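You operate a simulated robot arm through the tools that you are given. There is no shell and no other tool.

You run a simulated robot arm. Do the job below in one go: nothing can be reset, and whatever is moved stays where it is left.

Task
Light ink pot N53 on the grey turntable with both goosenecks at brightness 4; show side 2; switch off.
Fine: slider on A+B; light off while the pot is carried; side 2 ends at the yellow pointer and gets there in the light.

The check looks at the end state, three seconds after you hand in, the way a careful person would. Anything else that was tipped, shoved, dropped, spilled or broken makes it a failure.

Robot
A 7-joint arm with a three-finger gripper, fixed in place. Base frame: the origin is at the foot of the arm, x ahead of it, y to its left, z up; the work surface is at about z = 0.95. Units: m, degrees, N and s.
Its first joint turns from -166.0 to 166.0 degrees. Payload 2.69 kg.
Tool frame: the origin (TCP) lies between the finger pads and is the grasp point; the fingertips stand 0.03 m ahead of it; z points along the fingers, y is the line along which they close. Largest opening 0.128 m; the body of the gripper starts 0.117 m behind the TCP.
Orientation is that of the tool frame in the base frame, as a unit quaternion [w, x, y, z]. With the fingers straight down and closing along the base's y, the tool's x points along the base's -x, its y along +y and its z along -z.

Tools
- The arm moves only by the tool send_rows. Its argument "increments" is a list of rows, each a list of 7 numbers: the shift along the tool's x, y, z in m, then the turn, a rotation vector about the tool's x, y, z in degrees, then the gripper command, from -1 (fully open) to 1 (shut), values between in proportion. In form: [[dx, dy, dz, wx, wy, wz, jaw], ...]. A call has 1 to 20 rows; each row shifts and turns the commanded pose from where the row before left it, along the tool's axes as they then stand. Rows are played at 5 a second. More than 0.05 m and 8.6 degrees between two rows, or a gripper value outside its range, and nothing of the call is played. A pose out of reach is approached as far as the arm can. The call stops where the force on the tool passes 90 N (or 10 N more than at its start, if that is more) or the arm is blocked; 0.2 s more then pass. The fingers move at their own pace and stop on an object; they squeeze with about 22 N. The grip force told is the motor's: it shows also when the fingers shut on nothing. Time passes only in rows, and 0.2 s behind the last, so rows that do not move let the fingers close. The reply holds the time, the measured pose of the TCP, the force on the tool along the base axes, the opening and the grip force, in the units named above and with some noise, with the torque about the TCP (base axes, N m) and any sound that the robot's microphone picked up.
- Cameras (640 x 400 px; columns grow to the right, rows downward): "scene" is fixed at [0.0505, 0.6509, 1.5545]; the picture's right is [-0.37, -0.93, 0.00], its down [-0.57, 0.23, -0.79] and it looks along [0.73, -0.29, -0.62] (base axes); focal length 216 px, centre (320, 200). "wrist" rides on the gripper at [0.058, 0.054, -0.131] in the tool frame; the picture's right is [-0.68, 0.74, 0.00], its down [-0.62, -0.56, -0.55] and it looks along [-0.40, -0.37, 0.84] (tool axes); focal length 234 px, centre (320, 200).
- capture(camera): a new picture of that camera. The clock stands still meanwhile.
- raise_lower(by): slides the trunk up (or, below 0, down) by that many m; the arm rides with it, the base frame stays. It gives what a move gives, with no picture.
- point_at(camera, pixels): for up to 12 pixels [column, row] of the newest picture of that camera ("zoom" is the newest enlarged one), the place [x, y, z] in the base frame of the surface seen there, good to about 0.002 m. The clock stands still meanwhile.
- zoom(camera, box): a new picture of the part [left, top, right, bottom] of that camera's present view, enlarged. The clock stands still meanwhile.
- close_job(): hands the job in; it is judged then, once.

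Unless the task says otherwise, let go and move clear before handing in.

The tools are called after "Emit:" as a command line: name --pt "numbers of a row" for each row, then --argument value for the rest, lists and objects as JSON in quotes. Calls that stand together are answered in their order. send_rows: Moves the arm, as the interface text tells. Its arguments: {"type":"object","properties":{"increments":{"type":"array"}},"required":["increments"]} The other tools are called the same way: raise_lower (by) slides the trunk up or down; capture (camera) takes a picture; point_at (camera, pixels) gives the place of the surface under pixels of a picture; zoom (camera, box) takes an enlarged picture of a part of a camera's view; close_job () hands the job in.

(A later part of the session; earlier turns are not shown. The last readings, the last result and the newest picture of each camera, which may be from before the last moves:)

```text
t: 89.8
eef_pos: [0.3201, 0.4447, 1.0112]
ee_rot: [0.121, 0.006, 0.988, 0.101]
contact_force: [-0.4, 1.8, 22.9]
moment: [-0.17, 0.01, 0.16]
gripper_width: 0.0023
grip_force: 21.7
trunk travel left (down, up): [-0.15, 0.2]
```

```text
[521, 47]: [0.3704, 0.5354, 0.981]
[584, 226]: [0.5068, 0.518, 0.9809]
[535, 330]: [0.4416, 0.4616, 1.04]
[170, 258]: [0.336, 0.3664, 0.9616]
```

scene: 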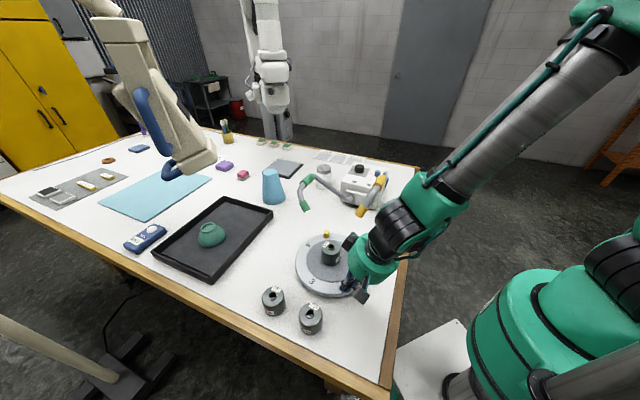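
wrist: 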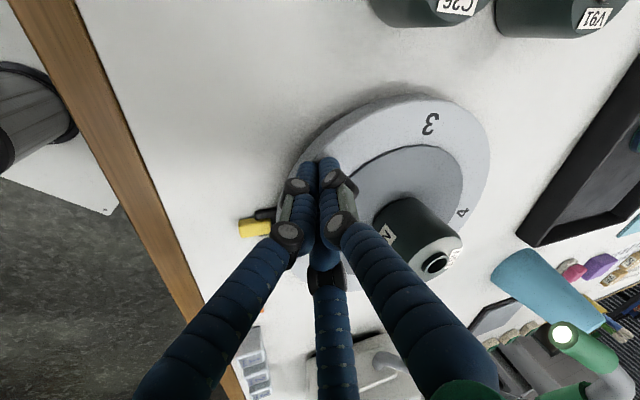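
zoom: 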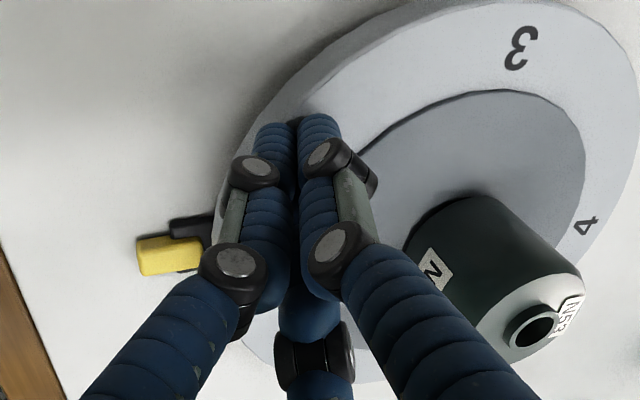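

Side 2 is at about −142°, leaving roughly 7°. I'll drag 6° more and re-measure.

Emit:
send_rows --pt "-0.0009 -0.0053 -0.0011 0 0 0 1" --pt "-0.001 -0.0053 -0.001 0 0 0 1" --pt "0 0 0 0 0 0 1"

Emit:
capture --camera "wrist"

Emit:
zoom --camera "wrist" --box '[300, 80, 520, 240]'

Emit:
zoom --camera "scene" --box '[280, 210, 400, 310]'

```text
t: 90.6
eef_pos: [0.3237, 0.4326, 1.01]
ee_rot: [0.12, 0.006, 0.988, 0.1]
contact_force: [-3.8, -1.1, 13.7]
moment: [-0.12, 0.05, -0.08]
gripper_width: 0.0021
grip_force: 22.4
trunk travel left (down, up): [-0.15, 0.2]
```

```text
taken
```

wrist: 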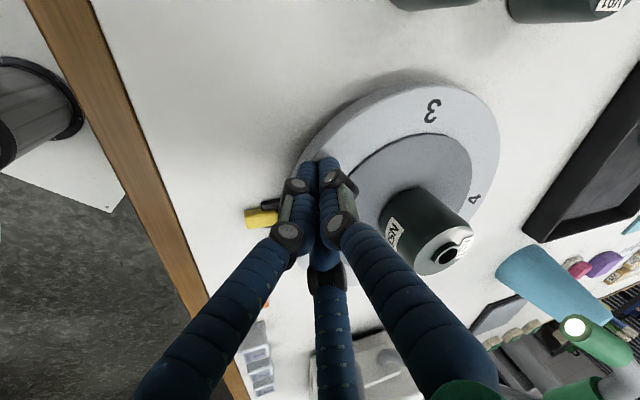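

```text
2.50 times, centred on (410, 160) of wrist
```

zoom: 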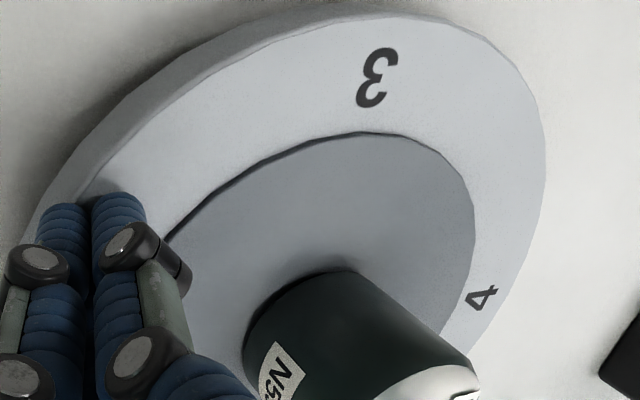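

```text
4.00 times, centred on (340, 260) of scene
```

zoom: 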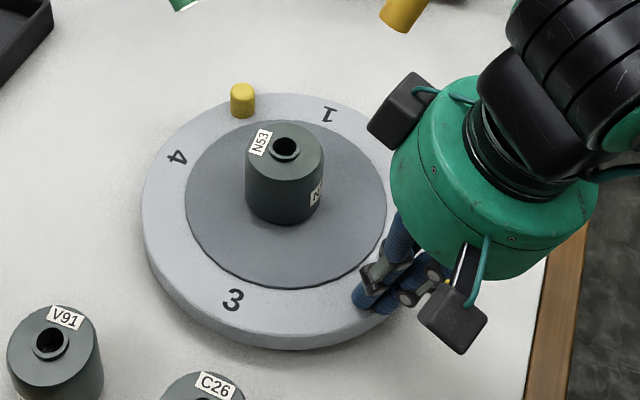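

Emit:
point_at --camera "zoom" --pixels '[[233, 300], [178, 157], [330, 114], [243, 88], [243, 97], [285, 150], [265, 215]]'

Emit:
point_at --camera "wrist" --pixels '[[432, 111], [474, 199], [262, 217]]'

```text
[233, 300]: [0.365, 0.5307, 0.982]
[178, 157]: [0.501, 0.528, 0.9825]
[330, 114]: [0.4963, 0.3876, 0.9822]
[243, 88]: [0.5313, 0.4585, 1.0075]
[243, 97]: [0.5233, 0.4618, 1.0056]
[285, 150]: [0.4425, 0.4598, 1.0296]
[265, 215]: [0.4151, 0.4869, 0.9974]
```

```text
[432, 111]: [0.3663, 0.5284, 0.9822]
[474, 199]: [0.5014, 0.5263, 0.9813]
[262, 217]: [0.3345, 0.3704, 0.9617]
```

The disc is at about 88.5°, leaving about 1.5°. I'll make one small final drag and re-measure.

Emit:
send_rows --pt "-0.0004 -0.0016 -0.0003 0 0 0 1" --pt "-0.0004 -0.0016 -0.0003 0 0 0 1" --pt "0 0 0 0 0 0 1"

Emit:
zoom --camera "scene" --box '[280, 210, 400, 310]'

Emit:
capture --camera "wrist"

Emit:
point_at --camera "zoom" --pixels '[[233, 300], [178, 157], [330, 114]]'

```text
t: 91.4
eef_pos: [0.3234, 0.4297, 1.0112]
ee_rot: [0.12, 0.006, 0.988, 0.101]
contact_force: [-2.3, 0.6, 13.7]
moment: [-0.15, 0.05, 0.13]
gripper_width: 0.0023
grip_force: 21.8
trunk travel left (down, up): [-0.15, 0.2]
```

```text
4.00 times, centred on (340, 260) of scene
```

zoom: 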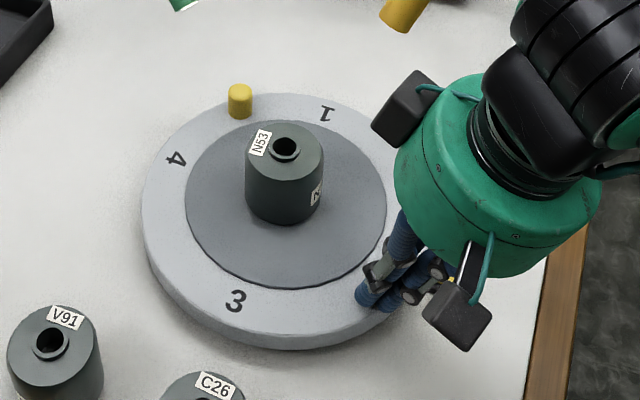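

```text
taken
```

wrist: 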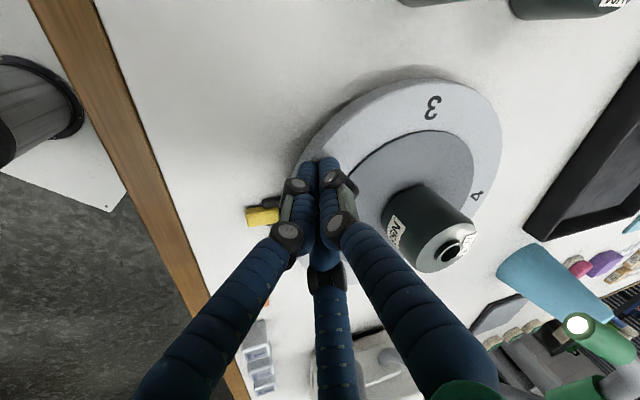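

```text
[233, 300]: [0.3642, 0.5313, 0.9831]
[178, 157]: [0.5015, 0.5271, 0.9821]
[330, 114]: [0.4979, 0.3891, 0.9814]
```

Emit:
point_at --camera "zoom" --pixels '[[236, 301], [175, 158], [327, 114], [240, 88]]'

Emit:
point_at --camera "wrist" --pixels '[[433, 107], [477, 196]]'

```text
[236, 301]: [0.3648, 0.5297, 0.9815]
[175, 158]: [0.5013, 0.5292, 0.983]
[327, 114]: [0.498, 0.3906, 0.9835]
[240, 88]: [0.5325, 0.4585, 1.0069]
```

```text
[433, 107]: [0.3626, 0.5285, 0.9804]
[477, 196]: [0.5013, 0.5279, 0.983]
```

Within about 1° of target. One more 1.5 mm nudge, then I'll lift off gently.

Emit:
send_rows --pt "-0.0004 -0.0015 -0.0002 0 0 0 1" --pt "0 0 0 0 0 0 1" --pt "-0.0005 0.0004 -0.0019 0 0 0 1" --pt "-0.0012 0.001 -0.0048 0 0 0 1" --pt "-0.0047 0.004 -0.019 0 0 0 1" --pt "-0.0094 0.008 -0.038 0 0 0 1" --pt "0 0 0 0 0 0 1"

Emit:
capture --camera "scene"

Emit:
zoom --camera "scene" --box '[280, 210, 400, 310]'

Emit:
capture --camera "wrist"

```text
t: 93.0
eef_pos: [0.3241, 0.4259, 1.0803]
ee_rot: [0.12, 0.006, 0.988, 0.101]
contact_force: [-0.6, -0.2, 0.5]
moment: [0.03, -0.05, 0.01]
gripper_width: 0.0024
grip_force: 22.1
trunk travel left (down, up): [-0.15, 0.2]
```

```text
taken
```

scene: 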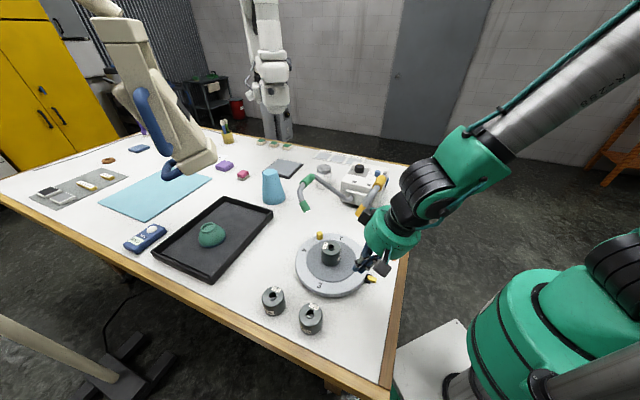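

```text
4.00 times, centred on (340, 260) of scene
```

zoom: 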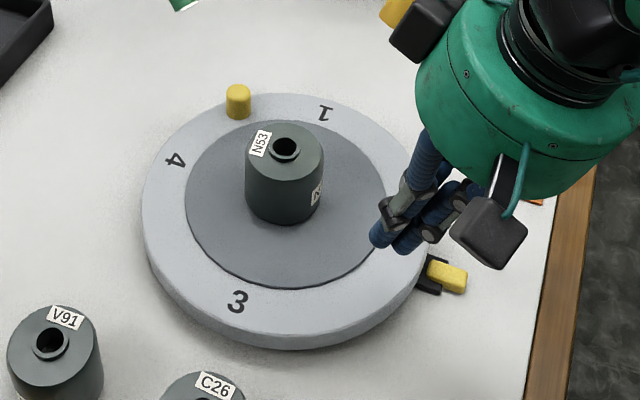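

```text
taken
```

wrist: 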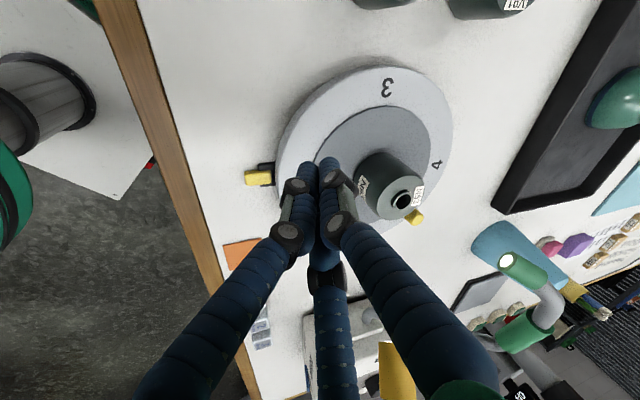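

Lifted clear; side 2 seems at the pointer. I'll rise and return to the 45° pointing pose for the switch, and then measure the disc unobstructed.

Emit:
send_rows --pt "-0.0094 0.008 -0.0381 0 0 0 1" --pt "-0.0094 0.008 -0.0381 0 0 0 1" --pt "-0.0094 0.008 -0.0381 0 0 0 1" --pt "0 0 0 -4.39 -5.13 0 1" --pt "0 0 0 -4.39 -5.13 0 1" --pt "0 0 0 -4.39 -5.13 0 1" --pt "0 0 0 -4.39 -5.13 0 1" --pt "0 0 0 0 0 0 1"

Emit:
capture --camera "scene"

Emit:
zoom --camera "scene" --box '[280, 210, 400, 310]'

```text
t: 94.8
eef_pos: [0.325, 0.428, 1.1163]
ee_rot: [0.293, 0.005, 0.923, 0.248]
contact_force: [1.3, -0.2, 0.7]
moment: [0.03, 0.0, 0.03]
gripper_width: 0.0021
grip_force: 22.0
out of reach, approached as far as the arm can: row 1, 2, 3
trunk travel left (down, up): [-0.15, 0.2]
```

```text
taken
```

scene: 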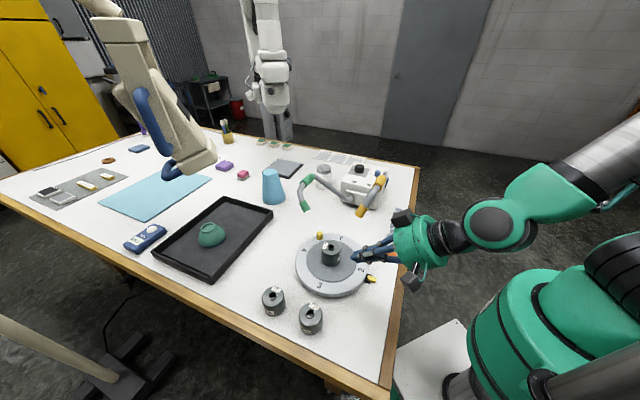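

```text
4.00 times, centred on (340, 260) of scene
```

zoom: 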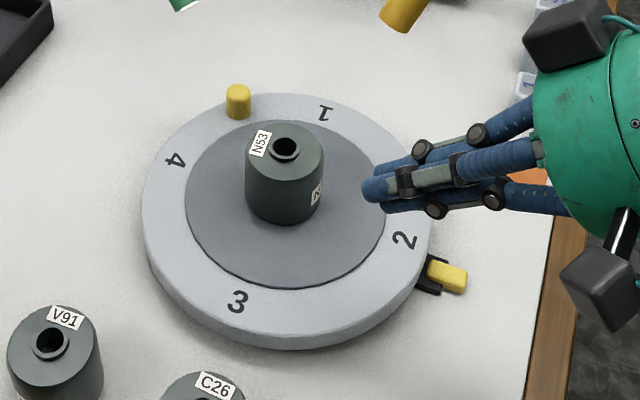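

Side 2 is visible at zoom (405,240) next to the pointer (447,275). I'll measure all four numerals.

Emit:
point_at --camera "zoom" --pixels '[[405, 240], [238, 301], [175, 158], [326, 114], [447, 275], [430, 275], [285, 148], [263, 152], [308, 153], [250, 180], [320, 180]]'

```text
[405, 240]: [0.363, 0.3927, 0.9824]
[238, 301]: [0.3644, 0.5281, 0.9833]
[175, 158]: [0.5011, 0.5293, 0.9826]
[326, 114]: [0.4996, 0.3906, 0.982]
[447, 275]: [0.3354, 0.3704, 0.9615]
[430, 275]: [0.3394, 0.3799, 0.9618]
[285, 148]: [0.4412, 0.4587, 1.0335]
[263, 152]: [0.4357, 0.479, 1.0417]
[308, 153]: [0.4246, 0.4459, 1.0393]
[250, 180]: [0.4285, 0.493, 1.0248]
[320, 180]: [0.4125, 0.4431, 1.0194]
```

Side 2 is at −135.1°, right at the pointer (all numerals within 0.5°). Now I'll roll +45° back to the switch-pressing orientation.

Emit:
send_rows --pt "0 0 0 0 0 7.5 1" --pt "0 0 0 0 0 7.5 1" --pt "0 0 0 0 0 7.5 1" --pt "0 0 0 0 0 7.5 1" --pt "0 0 0 0 0 7.5 1" --pt "0 0 0 0 0 7.5 1" --pt "0 0 0 0 0 0 1"

```text
t: 96.4
eef_pos: [0.325, 0.429, 1.1159]
ee_rot: [0.175, 0.359, 0.852, 0.34]
contact_force: [-0.1, 0.3, 0.9]
moment: [0.0, 0.02, -0.03]
gripper_width: 0.0021
grip_force: 21.7
trunk travel left (down, up): [-0.15, 0.2]
```

Good. I'll rise to z≈1.38 so I can cross above the lamps.

Emit:
send_rows --pt "-0.0025 0.0324 -0.0326 0 0 0 1" --pt "-0.0025 0.0324 -0.0326 0 0 0 1" --pt "-0.0025 0.0324 -0.0326 0 0 0 1" --pt "-0.0025 0.0324 -0.0326 0 0 0 1" --pt "-0.0025 0.0324 -0.0326 0 0 0 1" --pt "-0.0025 0.0324 -0.0326 0 0 0 1" --pt "0 0 0 0 0 0 1"

Emit:
capture --camera "scene"

```text
t: 98.0
eef_pos: [0.32, 0.4276, 1.3921]
ee_rot: [0.176, 0.358, 0.852, 0.34]
contact_force: [0.5, 0.3, 0.2]
moment: [0.01, -0.01, 0.05]
gripper_width: 0.0024
grip_force: 21.9
trunk travel left (down, up): [-0.15, 0.2]
```

```text
taken
```

scene: 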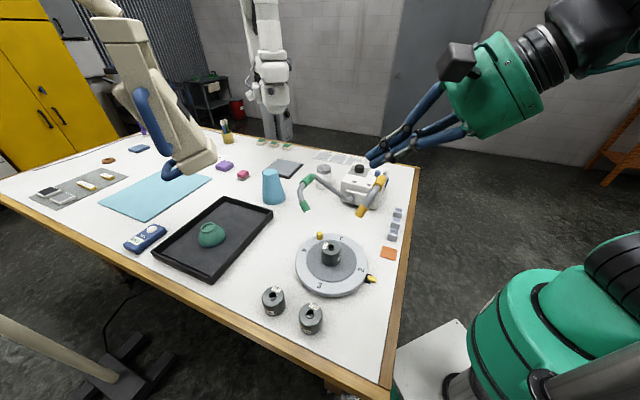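

Clear above everything. I'll trim the orientation by about 5° and cross over to above the switch approach point.

Emit:
send_rows --pt "0 0 0 -0.28 3.6 0.8 1" --pt "-0.0433 -0.0055 -0.0041 0 0 0 1" --pt "-0.0433 -0.0055 -0.0041 0 0 0 1" --pt "-0.0433 -0.0055 -0.0041 0 0 0 1" --pt "-0.0433 -0.0055 -0.0041 0 0 0 1" --pt "-0.0433 -0.0055 -0.0041 0 0 0 1" --pt "-0.0433 -0.0055 -0.0041 0 0 0 1" --pt "-0.0433 -0.0055 -0.0041 0 0 0 1" --pt "-0.0433 -0.0055 -0.0041 0 0 0 1" --pt "-0.0433 -0.0055 -0.0041 0 0 0 1" --pt "-0.0433 -0.0055 -0.0041 0 0 0 1" --pt "-0.0433 -0.0055 -0.0041 0 0 0 1" --pt "-0.0433 -0.0055 -0.0041 0 0 0 1" --pt "0 0 0 0 0 0 1"

Emit:
capture --camera "wrist"

```text
t: 101.0
eef_pos: [0.3695, 0.3789, 1.3843]
ee_rot: [0.16, 0.357, 0.85, 0.353]
contact_force: [0.4, 1.2, 1.0]
moment: [0.0, 0.0, -0.01]
gripper_width: 0.0021
grip_force: 21.6
out of reach, approached as far as the arm can: row 3, 4, 5, 6, 7, 8, 9, 10, 11, 12, 13
trunk travel left (down, up): [-0.15, 0.2]
```

```text
taken
```

wrist: 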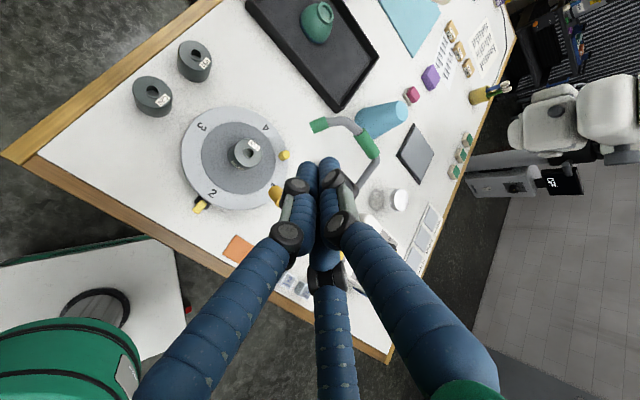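

This wrist configuration can't travel that way at full tilt. I'll try straightening the tool to vertical here, high above everything, since vertical travel worked before.

Emit:
send_rows --pt "0 0 0 7.5 0 0 1" --pt "0 0 0 7.5 0 0 1" --pt "0 0 0 7.5 0 0 1" --pt "0 0 0 7.5 0 0 1" --pt "0 0 0 7.5 0 0 1" --pt "0 0 0 7.5 0 0 1" --pt "0 0 0 0 0 0 1"

Emit:
capture --camera "scene"

```text
t: 102.6
eef_pos: [0.3619, 0.3934, 1.3147]
ee_rot: [0.133, 0.374, 0.878, 0.267]
contact_force: [0.3, 0.7, 0.5]
moment: [-0.03, 0.03, -0.05]
gripper_width: 0.0022
grip_force: 21.8
out of reach, approached as far as the arm can: row 1, 2, 3, 4, 5, 6
trunk travel left (down, up): [-0.15, 0.2]
```

```text
taken
```

scene: 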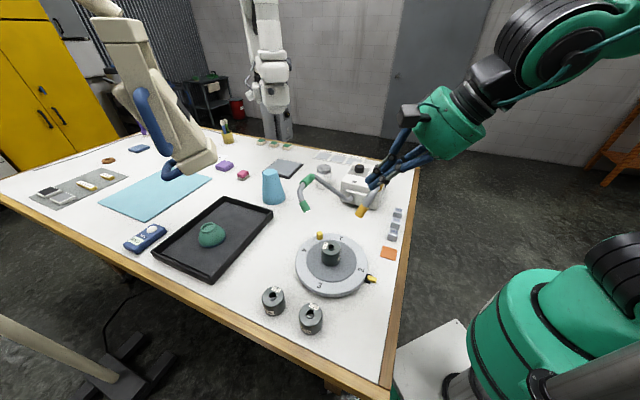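

The solver compromised on position (z fell to 1.315), so I should not force this. The arm is near a joint limit close to its base; I'll move outward and up over the free middle of the table, where it can re-posture.

Emit:
send_rows --pt "0.0008 0.0385 0.0118 0 0 0 1" --pt "0.0008 0.0385 0.0118 0 0 0 1" --pt "0.0008 0.0385 0.0118 0 0 0 1" --pt "0.0008 0.0385 0.0118 0 0 0 1" --pt "0.0008 0.0385 0.0118 0 0 0 1" --pt "0.0008 0.0385 0.0118 0 0 0 1" --pt "0.0006 0.0384 0.0117 0 0 0 1" --pt "0 0 0 0 0 0 1"

```text
t: 104.4
eef_pos: [0.5155, 0.5612, 1.2799]
ee_rot: [0.135, 0.373, 0.878, 0.268]
contact_force: [0.1, 0.1, 0.2]
moment: [0.0, 0.04, -0.02]
gripper_width: 0.0021
grip_force: 21.8
out of reach, approached as far as the arm can: row 1, 2, 3, 4, 5, 6, 7
trunk travel left (down, up): [-0.15, 0.2]
```

Height is what limits it here. I'll use the trunk: raising it lifts the arm without changing its joints, giving clearance to re-posture.

Emit:
raise_lower --by 0.12

Emit:
send_rows --pt "0 0 0 6 0 0 1" --pt "0 0 0 6 0 0 1" --pt "0 0 0 0 0 0 1"

Emit:
capture --camera "scene"

```text
t: 105.9
eef_pos: [0.5147, 0.5605, 1.3993]
ee_rot: [0.136, 0.373, 0.878, 0.267]
contact_force: [-0.4, -0.2, -0.4]
moment: [0.01, 0.01, 0.03]
gripper_width: 0.0025
grip_force: 21.7
trunk travel left (down, up): [-0.27, 0.08]
```

```text
t: 106.7
eef_pos: [0.5146, 0.5591, 1.4005]
ee_rot: [0.135, 0.373, 0.877, 0.269]
contact_force: [0.6, -0.3, 0.7]
moment: [0.0, -0.01, 0.0]
gripper_width: 0.0024
grip_force: 22.0
out of reach, approached as far as the arm can: row 1, 2
trunk travel left (down, up): [-0.27, 0.08]
```

```text
taken
```

scene: 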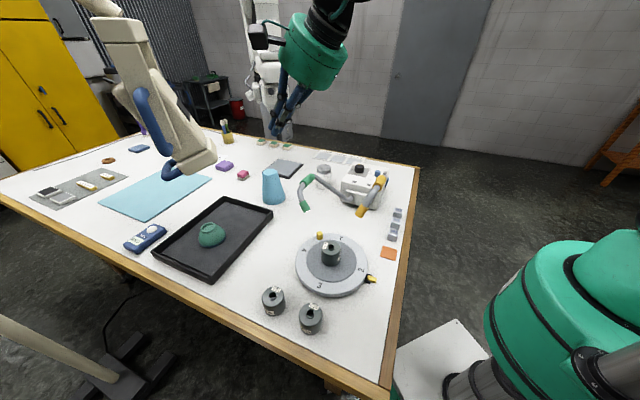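

Straight untilting is blocked, probably a wrist-flex joint at its limit with the tool nearly aligned with the forearm. I'll circle the tool direction sideways (about tool y) instead of crossing that alignment.

Emit:
send_rows --pt "0 0 0 0 7.5 0 1" --pt "0 0 0 0 7.5 0 1" --pt "0 0 0 0 7.5 0 1" --pt "0 0 0 0 7.5 0 1" --pt "0 0 0 0 0 0 1"

```text
t: 107.9
eef_pos: [0.5155, 0.56, 1.4]
ee_rot: [0.137, 0.373, 0.878, 0.268]
contact_force: [0.4, -0.4, 0.1]
moment: [-0.03, 0.0, -0.02]
gripper_width: 0.0023
grip_force: 21.8
out of reach, approached as far as the arm can: row 1, 2, 3, 4
trunk travel left (down, up): [-0.27, 0.08]
```

Emit:
send_rows --pt "0 0 0 0 -7.5 0 1" --pt "0 0 0 0 -7.5 0 1" --pt "0 0 0 0 -7.5 0 1" --pt "0 0 0 0 -7.5 0 1" --pt "0 0 0 0 0 0 1"

```text
t: 109.1
eef_pos: [0.5139, 0.56, 1.4012]
ee_rot: [0.359, 0.431, 0.812, 0.163]
contact_force: [-0.4, 0.0, 0.8]
moment: [0.0, -0.04, 0.0]
gripper_width: 0.0025
grip_force: 21.6
trunk travel left (down, up): [-0.27, 0.08]
```

That direction works; the tool now leans towards +x. I'll try turning to vertical from here.

Emit:
send_rows --pt "0 0 0 5.94 4.57 0 1" --pt "0 0 0 5.94 4.57 0 1" --pt "0 0 0 5.94 4.57 0 1" --pt "0 0 0 0 0 0 1"

```text
t: 110.1
eef_pos: [0.5158, 0.5611, 1.4007]
ee_rot: [0.187, 0.459, 0.865, 0.084]
contact_force: [0.0, 0.4, 0.1]
moment: [0.02, 0.05, 0.0]
gripper_width: 0.0023
grip_force: 22.1
trunk travel left (down, up): [-0.27, 0.08]
```

Working without limits. I'll continue the remaining 24° to vertical.

Emit:
send_rows --pt "0 0 0 6.3 4.85 0 1" --pt "0 0 0 6.3 4.85 0 1" --pt "0 0 0 6.3 4.85 0 1" --pt "0 0 0 0 0 0 1"

```text
t: 111.1
eef_pos: [0.5164, 0.5606, 1.4]
ee_rot: [0.128, 0.464, 0.875, 0.056]
contact_force: [0.4, -0.5, -0.1]
moment: [0.01, 0.04, 0.0]
gripper_width: 0.0023
grip_force: 22.2
out of reach, approached as far as the arm can: row 2, 3
trunk travel left (down, up): [-0.27, 0.08]
```

Now only 16° from vertical, leaning towards +x. I'll travel, high up, to above the lamp box area where vertical poses worked before.

Emit:
send_rows --pt "-0.039 -0.0139 -0.0019 0 0 0 1" --pt "-0.039 -0.0139 -0.0019 0 0 0 1" --pt "-0.039 -0.0139 -0.0019 0 0 0 1" --pt "-0.039 -0.0139 -0.0019 0 0 0 1" --pt "-0.039 -0.0139 -0.0019 0 0 0 1" --pt "-0.039 -0.0139 -0.0019 0 0 0 1" --pt "-0.039 -0.0139 -0.0019 0 0 0 1" --pt "-0.039 -0.0139 -0.0019 0 0 0 1" --pt "-0.039 -0.0139 -0.0019 0 0 0 1" --pt "0 0 0 0 0 0 1"

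Emit:
capture --camera "scene"

```text
t: 113.3
eef_pos: [0.5466, 0.3363, 1.3445]
ee_rot: [0.132, 0.464, 0.874, 0.056]
contact_force: [-0.1, 0.3, 0.6]
moment: [0.02, -0.01, -0.02]
gripper_width: 0.0022
grip_force: 21.8
out of reach, approached as far as the arm can: row 3, 4, 5, 6, 7, 8, 9
trunk travel left (down, up): [-0.27, 0.08]
```

```text
taken
```

scene: 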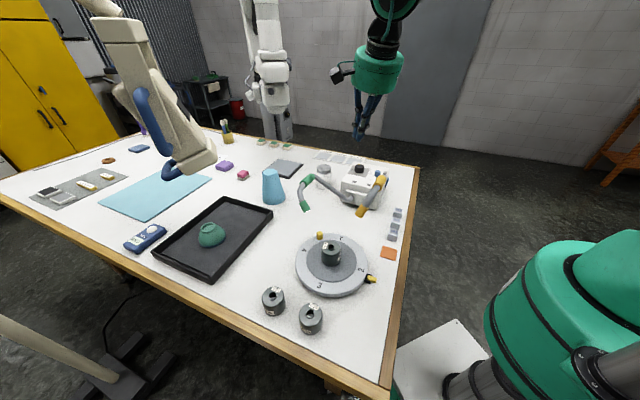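

The forearm is nearly straight down here. I'll raise the trunk a bit for safety and circle the tool direction around to the right-hand side in small steps.

Emit:
raise_lower --by 0.07

Emit:
send_rows --pt "0 0 0 4.73 -4.81 0 1" --pt "0 0 0 4.73 -4.81 0 1" --pt "0 0 0 0 0 0 1"

```text
t: 114.4
eef_pos: [0.5463, 0.3373, 1.413]
ee_rot: [0.132, 0.463, 0.875, 0.054]
contact_force: [0.9, 0.0, 0.7]
moment: [0.0, 0.0, 0.02]
gripper_width: 0.0023
grip_force: 21.6
trunk travel left (down, up): [-0.34, 0.01]
```

```text
t: 115.2
eef_pos: [0.5465, 0.3372, 1.4143]
ee_rot: [0.166, 0.476, 0.862, -0.055]
contact_force: [0.2, -0.2, 0.0]
moment: [0.03, 0.04, 0.01]
gripper_width: 0.0025
grip_force: 22.0
trunk travel left (down, up): [-0.34, 0.01]
```

Works without limits. I'll continue circling.

Emit:
send_rows --pt "0 0 0 4.73 -4.81 0 1" --pt "0 0 0 4.73 -4.81 0 1" --pt "0 0 0 0 0 0 1"

```text
t: 116.0
eef_pos: [0.5458, 0.3375, 1.4136]
ee_rot: [0.198, 0.483, 0.836, -0.167]
contact_force: [0.3, -0.1, 1.4]
moment: [0.01, 0.03, -0.01]
gripper_width: 0.002
grip_force: 22.0
trunk travel left (down, up): [-0.34, 0.01]
```

Leaning 30° to −y now. I'll continue around towards the inward side.

Emit:
send_rows --pt "0 0 0 4.86 5.38 0 1" --pt "0 0 0 4.86 5.38 0 1" --pt "0 0 0 4.86 5.38 0 1" --pt "0 0 0 4.86 5.38 0 1" --pt "0 0 0 0 0 0 1"

```text
t: 117.2
eef_pos: [0.5463, 0.337, 1.4137]
ee_rot: [0.082, 0.509, 0.835, -0.191]
contact_force: [0.0, 0.2, 0.2]
moment: [-0.03, 0.03, 0.0]
gripper_width: 0.0024
grip_force: 22.2
out of reach, approached as far as the arm can: row 3, 4
trunk travel left (down, up): [-0.34, 0.01]
```

I'll move outward over the lamp box's far side (z≈1.41) so the forearm flattens, keeping this orientation.

Emit:
send_rows --pt "-0.0343 0.0201 0.0073 0 0 0 1" --pt "-0.0343 0.0201 0.0073 0 0 0 1" --pt "-0.0343 0.0201 0.0073 0 0 0 1" --pt "-0.0343 0.0201 0.0073 0 0 0 1" --pt "-0.0343 0.0201 0.0073 0 0 0 1" --pt "-0.0343 0.0201 0.0073 0 0 0 1" --pt "0 0 0 0 0 0 1"

Emit:
capture --camera "scene"

```text
t: 118.8
eef_pos: [0.7448, 0.1999, 1.4136]
ee_rot: [0.082, 0.509, 0.835, -0.191]
contact_force: [0.1, 0.8, -0.2]
moment: [-0.01, -0.02, -0.02]
gripper_width: 0.0024
grip_force: 22.0
trunk travel left (down, up): [-0.34, 0.01]
```

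```text
taken
```

scene: 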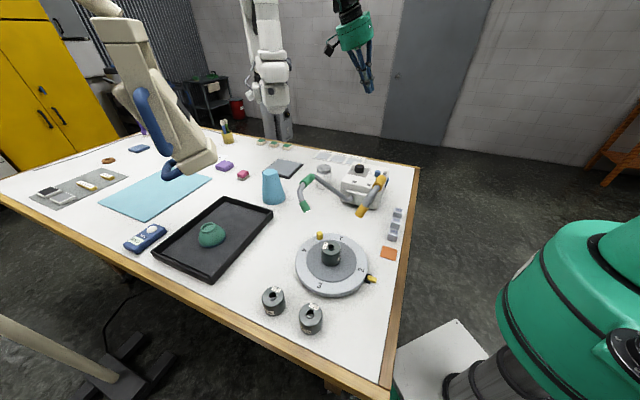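

Reached cleanly. I'll untilt to vertical here.

Emit:
send_rows --pt "0 0 0 -3.47 4.89 0 1" --pt "0 0 0 -3.47 4.89 0 1" --pt "0 0 0 -3.47 4.89 0 1" --pt "0 0 0 -3.47 4.89 0 1" --pt "0 0 0 0 0 0 1"

```text
t: 120.0
eef_pos: [0.7463, 0.196, 1.4136]
ee_rot: [0.082, 0.511, 0.848, -0.11]
contact_force: [-1.0, -1.0, 0.3]
moment: [0.03, -0.03, 0.02]
gripper_width: 0.0022
grip_force: 22.1
out of reach, approached as far as the arm can: row 2, 3, 4
trunk travel left (down, up): [-0.34, 0.01]
```

Still stopped 16° short of vertical. I'll test whether the roll joint is the limit by rolling −45° and trying again.

Emit:
send_rows --pt "0 0 0 0 0 -7.5 1" --pt "0 0 0 0 0 -7.5 1" --pt "0 0 0 0 0 -7.5 1" --pt "0 0 0 0 0 -7.5 1" --pt "0 0 0 0 0 -7.5 1" --pt "0 0 0 0 0 -7.5 1" --pt "0 0 0 0 0 0 1"

```text
t: 121.6
eef_pos: [0.7474, 0.1956, 1.4129]
ee_rot: [0.032, 0.15, 0.979, -0.133]
contact_force: [-0.5, -0.3, -0.8]
moment: [0.03, -0.02, 0.01]
gripper_width: 0.0023
grip_force: 21.6
trunk travel left (down, up): [-0.34, 0.01]
```

Emit:
send_rows --pt "0 0 0 -3.63 1.48 0 1" --pt "0 0 0 -3.63 1.48 0 1" --pt "0 0 0 -3.63 1.48 0 1" --pt "0 0 0 -3.63 1.48 0 1" --pt "0 0 0 0 0 0 1"

```text
t: 122.8
eef_pos: [0.7475, 0.1923, 1.4114]
ee_rot: [0.04, 0.148, 0.98, -0.126]
contact_force: [0.8, 0.0, -0.4]
moment: [-0.02, -0.04, -0.02]
gripper_width: 0.0022
grip_force: 21.8
out of reach, approached as far as the arm can: row 1, 2, 3, 4
trunk travel left (down, up): [-0.34, 0.01]
```

Roll isn't the limit. The forearm is steep because the trunk is raised; raising the hand relative to the shoulder should flatten it. I'll lift the hand 0.1 m at the same orientation.

Emit:
send_rows --pt "-0.0039 -0.0078 -0.0322 0 0 0 1" --pt "-0.0039 -0.0078 -0.0322 0 0 0 1" --pt "-0.0039 -0.0078 -0.0322 0 0 0 1" --pt "0 0 0 0 0 0 1"

Emit:
capture --camera "scene"

```text
t: 123.8
eef_pos: [0.7456, 0.1933, 1.5139]
ee_rot: [0.045, 0.149, 0.979, -0.132]
contact_force: [-0.8, -0.6, -0.2]
moment: [0.01, -0.03, 0.02]
gripper_width: 0.0025
grip_force: 21.9
trunk travel left (down, up): [-0.34, 0.01]
```

```text
taken
```

scene: 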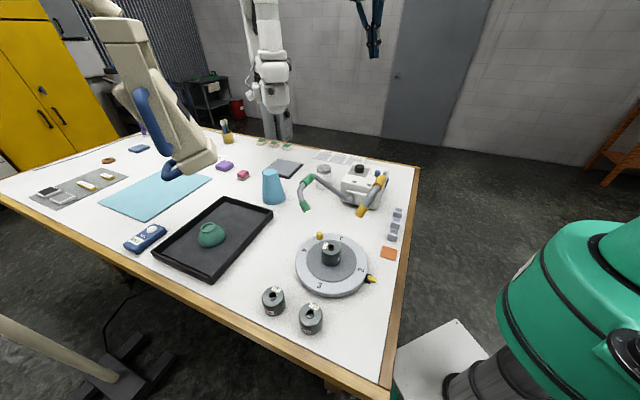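

Emit:
send_rows --pt "0 0 0 -4.7 2.45 0 1" --pt "0 0 0 -4.7 2.45 0 1" --pt "0 0 0 -4.7 2.45 0 1" --pt "0 0 0 0 0 0 1"

```text
t: 124.8
eef_pos: [0.7468, 0.1942, 1.513]
ee_rot: [0.044, 0.148, 0.979, -0.132]
contact_force: [0.7, 0.6, -0.3]
moment: [-0.01, 0.0, -0.01]
gripper_width: 0.0023
grip_force: 22.2
out of reach, approached as far as the arm can: row 1, 2, 3
trunk travel left (down, up): [-0.34, 0.01]
```

Emit:
send_rows --pt "0 0 0 1.96 6.44 -1.9 1" --pt "0 0 0 1.96 6.44 -1.9 1" --pt "0 0 0 0 0 0 1"

```text
t: 125.6
eef_pos: [0.7531, 0.1765, 1.5144]
ee_rot: [-0.051, 0.126, 0.973, -0.185]
contact_force: [-1.1, -0.6, 0.9]
moment: [0.09, -0.13, -0.02]
gripper_width: 0.0023
grip_force: 22.0
out of reach, approached as far as the arm can: row 1, 2
trunk travel left (down, up): [-0.34, 0.01]
```

I think joints 5/7 have wound up near the wrist alignment. Rotating the whole tool about the vertical axis should unwind just one of them; I'll turn +80° about base z and watch for limit flags.

Emit:
send_rows --pt "0 0 0 0.42 -2.98 -7.4 1" --pt "0 0 0 0.42 -2.98 -7.4 1" --pt "0 0 0 0.42 -2.98 -7.4 1" --pt "0 0 0 0.42 -2.98 -7.4 1" --pt "0 0 0 0.42 -2.98 -7.4 1" --pt "0 0 0 0.42 -2.98 -7.4 1" --pt "0 0 0 0.42 -2.98 -7.4 1" --pt "0 0 0 0.42 -2.98 -7.4 1" --pt "0 0 0 0.42 -2.98 -7.4 1" --pt "0 0 0 0.42 -2.98 -7.4 1" --pt "0 0 0 0 0 0 1"

```text
t: 128.0
eef_pos: [0.6372, 0.2734, 1.3949]
ee_rot: [0.103, -0.427, 0.868, -0.232]
contact_force: [-0.8, -0.1, 0.1]
moment: [0.04, -0.05, 0.03]
gripper_width: 0.0024
grip_force: 21.9
out of reach, approached as far as the arm can: row 5, 6, 7, 8, 9, 10
trunk travel left (down, up): [-0.34, 0.01]
```

The solver drifts when limited, so I'll use small calls. The freely reachable leaning directions run from +x round to −y, which is enough to press the switch with the tool pointing along +x, 45° down. First I'll unroll +22°.

Emit:
send_rows --pt "0 0 0 0 0 7.5 1" --pt "0 0 0 0 0 7.5 1" --pt "0 0 0 0 0 7.5 1" --pt "0 0 0 0 0 0 1"

```text
t: 129.0
eef_pos: [0.637, 0.2727, 1.3936]
ee_rot: [0.147, -0.249, 0.935, -0.208]
contact_force: [0.8, 1.0, 0.4]
moment: [-0.02, 0.0, 0.0]
gripper_width: 0.002
grip_force: 21.9
trunk travel left (down, up): [-0.34, 0.01]
```

Emit:
send_rows --pt "0 0 0 0 0 7.5 1" --pt "0 0 0 0 0 7.5 1" --pt "0 0 0 0 0 7.5 1" --pt "0 0 0 0 0 7.5 1" --pt "0 0 0 0 0 7.5 1" --pt "0 0 0 0 0 7.5 1" --pt "0 0 0 0 0 0 1"

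```text
t: 130.6
eef_pos: [0.6371, 0.2734, 1.3932]
ee_rot: [0.215, 0.129, 0.958, -0.136]
contact_force: [-0.1, 0.4, -0.2]
moment: [0.02, 0.0, -0.01]
gripper_width: 0.0024
grip_force: 22.0
trunk travel left (down, up): [-0.34, 0.01]
```

Emit:
send_rows --pt "0 0 0 -2.9 6.36 0 1" --pt "0 0 0 -2.9 6.36 0 1" --pt "0 0 0 0 0 0 1"

```text
t: 131.4
eef_pos: [0.636, 0.2724, 1.393]
ee_rot: [0.113, 0.131, 0.982, -0.072]
contact_force: [-0.1, -0.3, 0.4]
moment: [-0.03, 0.01, -0.04]
gripper_width: 0.0023
grip_force: 22.8
trunk travel left (down, up): [-0.34, 0.01]
```

That works now. I'll continue the untilt.

Emit:
send_rows --pt "0 0 0 -2.9 6.36 0 1" --pt "0 0 0 -2.9 6.36 0 1" --pt "0 0 0 0 0 0 1"

```text
t: 132.2
eef_pos: [0.6342, 0.2738, 1.3851]
ee_rot: [0.097, 0.131, 0.984, -0.069]
contact_force: [0.4, 0.1, 0.6]
moment: [-0.04, 0.01, 0.01]
gripper_width: 0.0022
grip_force: 22.2
out of reach, approached as far as the arm can: row 1, 2
trunk travel left (down, up): [-0.34, 0.01]
```

Stopped at 13.7°. Unrolling helped earlier, so I'll unroll another +45° and try again.

Emit:
send_rows --pt "0 0 0 0 0 7.5 1" --pt "0 0 0 0 0 7.5 1" --pt "0 0 0 0 0 7.5 1" --pt "0 0 0 0 0 7.5 1" --pt "0 0 0 0 0 7.5 1" --pt "0 0 0 0 0 7.5 1" --pt "0 0 0 0 0 0 1"

```text
t: 133.8
eef_pos: [0.6346, 0.2734, 1.388]
ee_rot: [0.116, 0.499, 0.859, -0.026]
contact_force: [0.4, 0.7, -0.1]
moment: [0.0, 0.03, 0.0]
gripper_width: 0.0021
grip_force: 21.9
trunk travel left (down, up): [-0.34, 0.01]
```

Emit:
send_rows --pt "0 0 0 2.06 6.54 0 1" --pt "0 0 0 0 0 0 1"

```text
t: 134.4
eef_pos: [0.6337, 0.2729, 1.3866]
ee_rot: [0.115, 0.498, 0.859, -0.027]
contact_force: [-0.4, 0.5, 0.3]
moment: [0.0, -0.01, -0.01]
gripper_width: 0.0023
grip_force: 21.7
out of reach, approached as far as the arm can: row 1
trunk travel left (down, up): [-0.34, 0.01]
```

Emit:
send_rows --pt "0 0 0 -3.34 6.04 1.21 1" --pt "0 0 0 0 0 0 1"

```text
t: 135.0
eef_pos: [0.6331, 0.272, 1.3856]
ee_rot: [0.117, 0.5, 0.858, -0.016]
contact_force: [0.7, 0.1, -0.4]
moment: [-0.02, 0.04, -0.01]
gripper_width: 0.002
grip_force: 22.4
out of reach, approached as far as the arm can: row 1
trunk travel left (down, up): [-0.34, 0.01]
```

Emit:
send_rows --pt "0 0 0 5.96 3.5 -1.0 1" --pt "0 0 0 0 0 0 1"

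```text
t: 135.6
eef_pos: [0.6325, 0.2698, 1.3761]
ee_rot: [0.101, 0.495, 0.861, -0.058]
contact_force: [1.0, 0.6, -0.9]
moment: [-0.02, 0.04, -0.01]
gripper_width: 0.0022
grip_force: 22.4
out of reach, approached as far as the arm can: row 1
trunk travel left (down, up): [-0.34, 0.01]
```

The limit behaves like a plane that excludes leaning left or inward; leaning outward to +x is free. So I'll press the switch with the tool pointing about +x (azimuth −10°), 45° down. I'll rotate there in steps.

Emit:
send_rows --pt "0 0 0 -6.65 -3.46 0 1" --pt "0 0 0 -6.65 -3.46 0 1" --pt "0 0 0 -6.65 -3.46 0 1" --pt "0 0 0 -6.65 -3.46 0 1" --pt "0 0 0 -6.65 -3.46 0 1" --pt "0 0 0 0 0 0 1"

```text
t: 137.0
eef_pos: [0.6337, 0.2693, 1.3765]
ee_rot: [0.365, 0.432, 0.817, 0.118]
contact_force: [0.2, -0.6, -0.6]
moment: [0.0, 0.03, 0.04]
gripper_width: 0.0021
grip_force: 22.2
trunk travel left (down, up): [-0.34, 0.01]
```

Orientation reached with no limit. I'll travel to above the switch approach point in two short calls.

Emit:
send_rows --pt "-0.033 -0.027 0.0036 0 0 0 1" --pt "-0.033 -0.027 0.0036 0 0 0 1" --pt "-0.033 -0.027 0.0036 0 0 0 1" --pt "0 0 0 0 0 0 1"

Emit:
send_rows --pt "-0.033 -0.027 0.0036 0 0 0 1" --pt "-0.033 -0.027 0.0036 0 0 0 1" --pt "-0.033 -0.027 0.0036 0 0 0 1" --pt "0 0 0 0 0 0 1"

Emit:
capture --camera "scene"

Emit:
capture --camera "wrist"

```text
t: 138.0
eef_pos: [0.6249, 0.1394, 1.3754]
ee_rot: [0.365, 0.431, 0.817, 0.118]
contact_force: [0.6, -0.4, 0.3]
moment: [0.06, 0.02, 0.07]
gripper_width: 0.0022
grip_force: 22.0
trunk travel left (down, up): [-0.34, 0.01]
```

```text
t: 139.0
eef_pos: [0.6174, 0.0094, 1.3769]
ee_rot: [0.366, 0.431, 0.816, 0.117]
contact_force: [-0.1, 0.3, 0.1]
moment: [0.03, 0.01, 0.02]
gripper_width: 0.0022
grip_force: 22.1
trunk travel left (down, up): [-0.34, 0.01]
```

```text
taken
```

scene: 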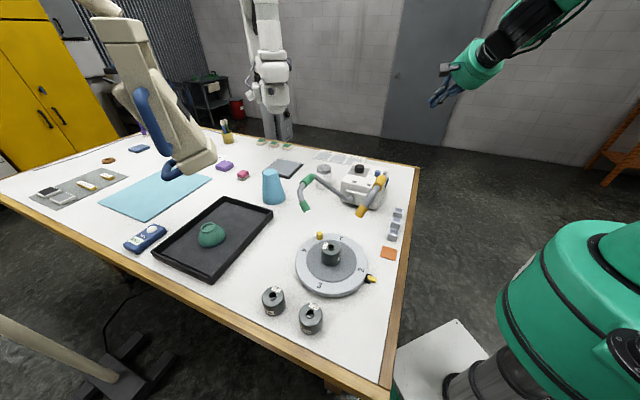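

```text
taken
```

wrist: 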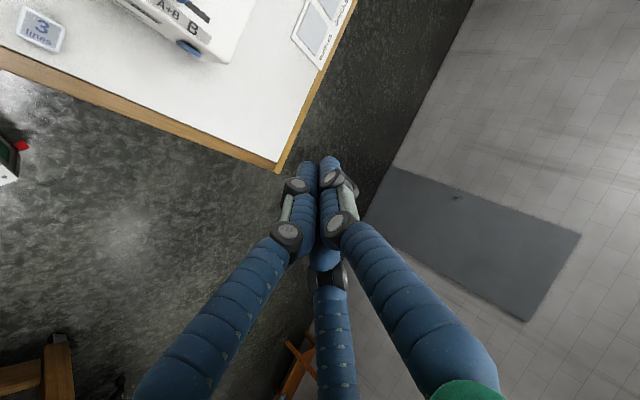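

All well and clear. I'll lower the trunk back by 0.19, which brings the hand straight down beside the box (z≈1.19).

Emit:
raise_lower --by -0.19

Emit:
capture --camera "wrist"

Emit:
capture --camera "scene"

```text
t: 141.1
eef_pos: [0.6183, 0.0133, 1.1871]
ee_rot: [0.364, 0.433, 0.816, 0.117]
contact_force: [-0.5, 0.4, -0.7]
moment: [0.02, 0.0, 0.04]
gripper_width: 0.0024
grip_force: 22.2
trunk travel left (down, up): [-0.15, 0.2]
```

```text
taken
```

wrist: 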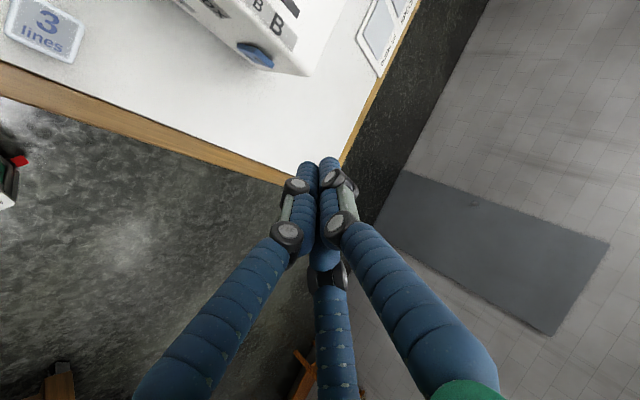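

```text
taken
```

scene: 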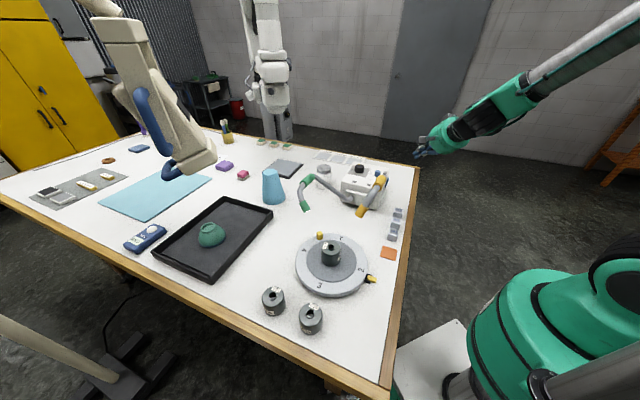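

I'll descend 0.14 m vertically to the O-half height, still 6 cm away from the face.

Emit:
send_rows --pt "0.0173 -0.0178 0.0248 0 0 0 1" --pt "0.0173 -0.0178 0.0248 0 0 0 1" --pt "0.0173 -0.0178 0.0248 0 0 0 1" --pt "0.0173 -0.0178 0.0248 0 0 0 1" --pt "0 0 0 0 0 0 1"

Emit:
capture --camera "wrist"

Emit:
zoom --camera "scene" --box '[350, 130, 480, 220]'

```text
t: 142.3
eef_pos: [0.6189, 0.0134, 1.0457]
ee_rot: [0.364, 0.432, 0.816, 0.118]
contact_force: [0.4, -0.1, -1.0]
moment: [-0.01, 0.02, 0.01]
gripper_width: 0.0023
grip_force: 22.4
trunk travel left (down, up): [-0.15, 0.2]
```

```text
taken
```

wrist: 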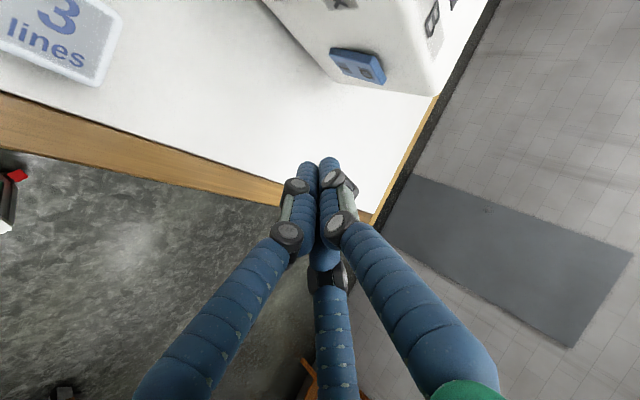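

```text
4.44 times, centred on (415, 175) of scene
```

zoom: 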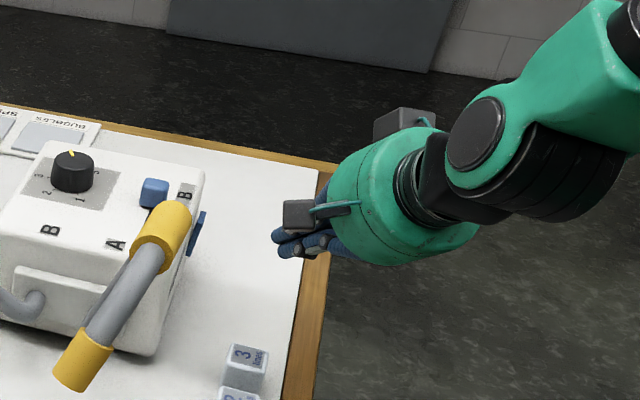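

The switch is in view at wrist (358,66). I'll measure the O half from here.

Emit:
zoom --camera "wrist" --box '[310, 30, 410, 100]'

Emit:
point_at --camera "zoom" --pixels '[[262, 228], [355, 220], [400, 200], [290, 200], [340, 260], [420, 260], [130, 150], [200, 200]]'

Emit:
point_at --camera "wrist" --pixels '[[311, 166], [328, 162], [320, 172]]'

```text
5.71 times, centred on (360, 65) of wrist
```

zoom: 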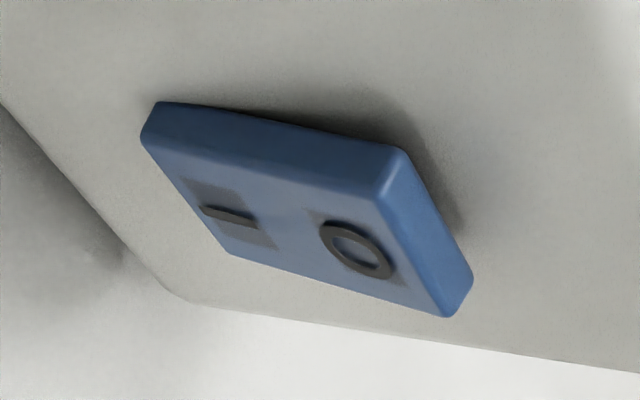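

```text
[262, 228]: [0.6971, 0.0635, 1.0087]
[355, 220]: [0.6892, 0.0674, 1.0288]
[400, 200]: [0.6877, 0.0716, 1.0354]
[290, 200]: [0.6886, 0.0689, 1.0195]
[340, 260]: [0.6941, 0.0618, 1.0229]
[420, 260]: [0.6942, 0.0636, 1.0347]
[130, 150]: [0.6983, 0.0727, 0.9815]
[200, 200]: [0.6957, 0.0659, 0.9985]
```

```text
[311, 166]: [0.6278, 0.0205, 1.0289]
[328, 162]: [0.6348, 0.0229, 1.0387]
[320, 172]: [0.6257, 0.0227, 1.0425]
```

The O half is at u≈0.443, z≈1.028, and the tip is aligned (u≈0.446, z≈1.0245). I'll approach 55 mm along +v, then press in small steps.

Emit:
send_rows --pt "0.0056 0.0158 0.0075 0 0 0 1" --pt "0.0056 0.0158 0.0075 0 0 0 1" --pt "0.0055 0.0158 0.0074 0 0 0 1" --pt "0 0 0 0 0 0 1"

Emit:
capture --camera "wrist"

Emit:
zoom --camera "wrist" --box '[250, 80, 430, 210]'

```text
t: 143.3
eef_pos: [0.6578, 0.0515, 1.0469]
ee_rot: [0.366, 0.431, 0.816, 0.117]
contact_force: [0.5, 0.5, 0.5]
moment: [0.02, 0.03, -0.03]
gripper_width: 0.0023
grip_force: 21.7
trunk travel left (down, up): [-0.15, 0.2]
```

```text
taken
```

wrist: 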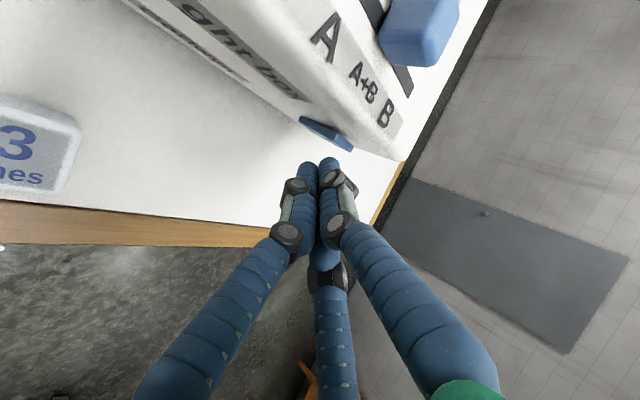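

```text
3.08 times, centred on (340, 145) of wrist
```

zoom: 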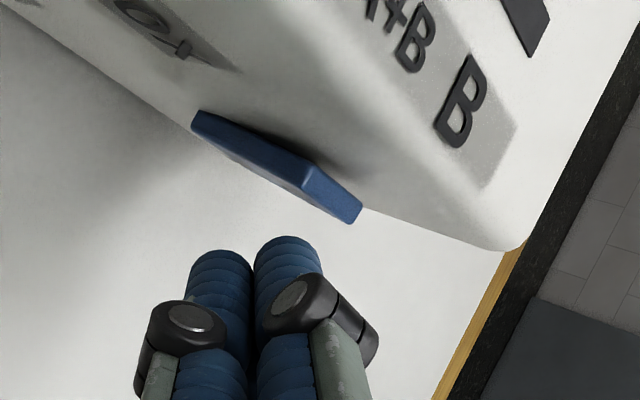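

The fingertip is about 1 cm short of the rocker's upper (O) end. I'll press in 2 mm steps.

Emit:
send_rows --pt "0.0006 0.0017 0.0008 0 0 0 1" --pt "0.0006 0.0017 0.0008 0 0 0 1" --pt "0.0006 0.0017 0.0008 0 0 0 1" --pt "0.0006 0.0017 0.0008 0 0 0 1" --pt "0 0 0 0 0 0 1"

Emit:
zoom --camera "wrist" --box '[250, 80, 430, 210]'

Emit:
zoom --camera "scene" --box '[280, 150, 420, 250]'

```text
t: 144.5
eef_pos: [0.6627, 0.0574, 1.047]
ee_rot: [0.365, 0.432, 0.816, 0.117]
contact_force: [-0.3, 0.4, -0.3]
moment: [0.01, 0.01, -0.02]
gripper_width: 0.0025
grip_force: 22.1
trunk travel left (down, up): [-0.15, 0.2]
```

```text
3.08 times, centred on (340, 145) of wrist
```

zoom: 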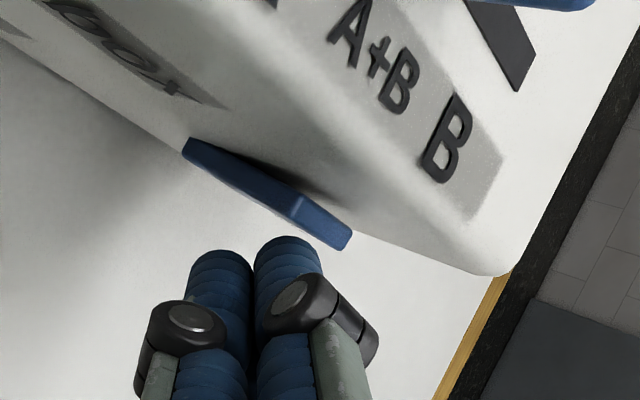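

```text
4.00 times, centred on (350, 200) of scene
```

zoom: 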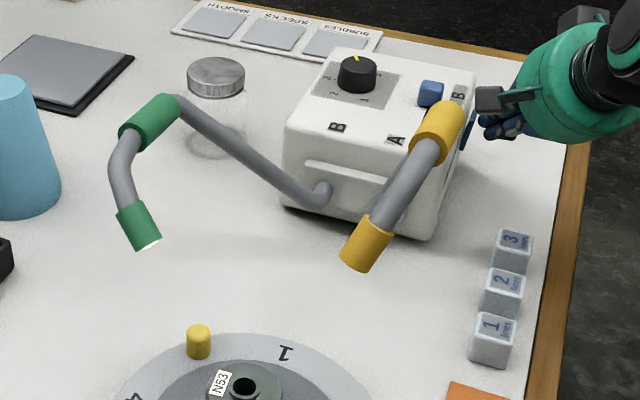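

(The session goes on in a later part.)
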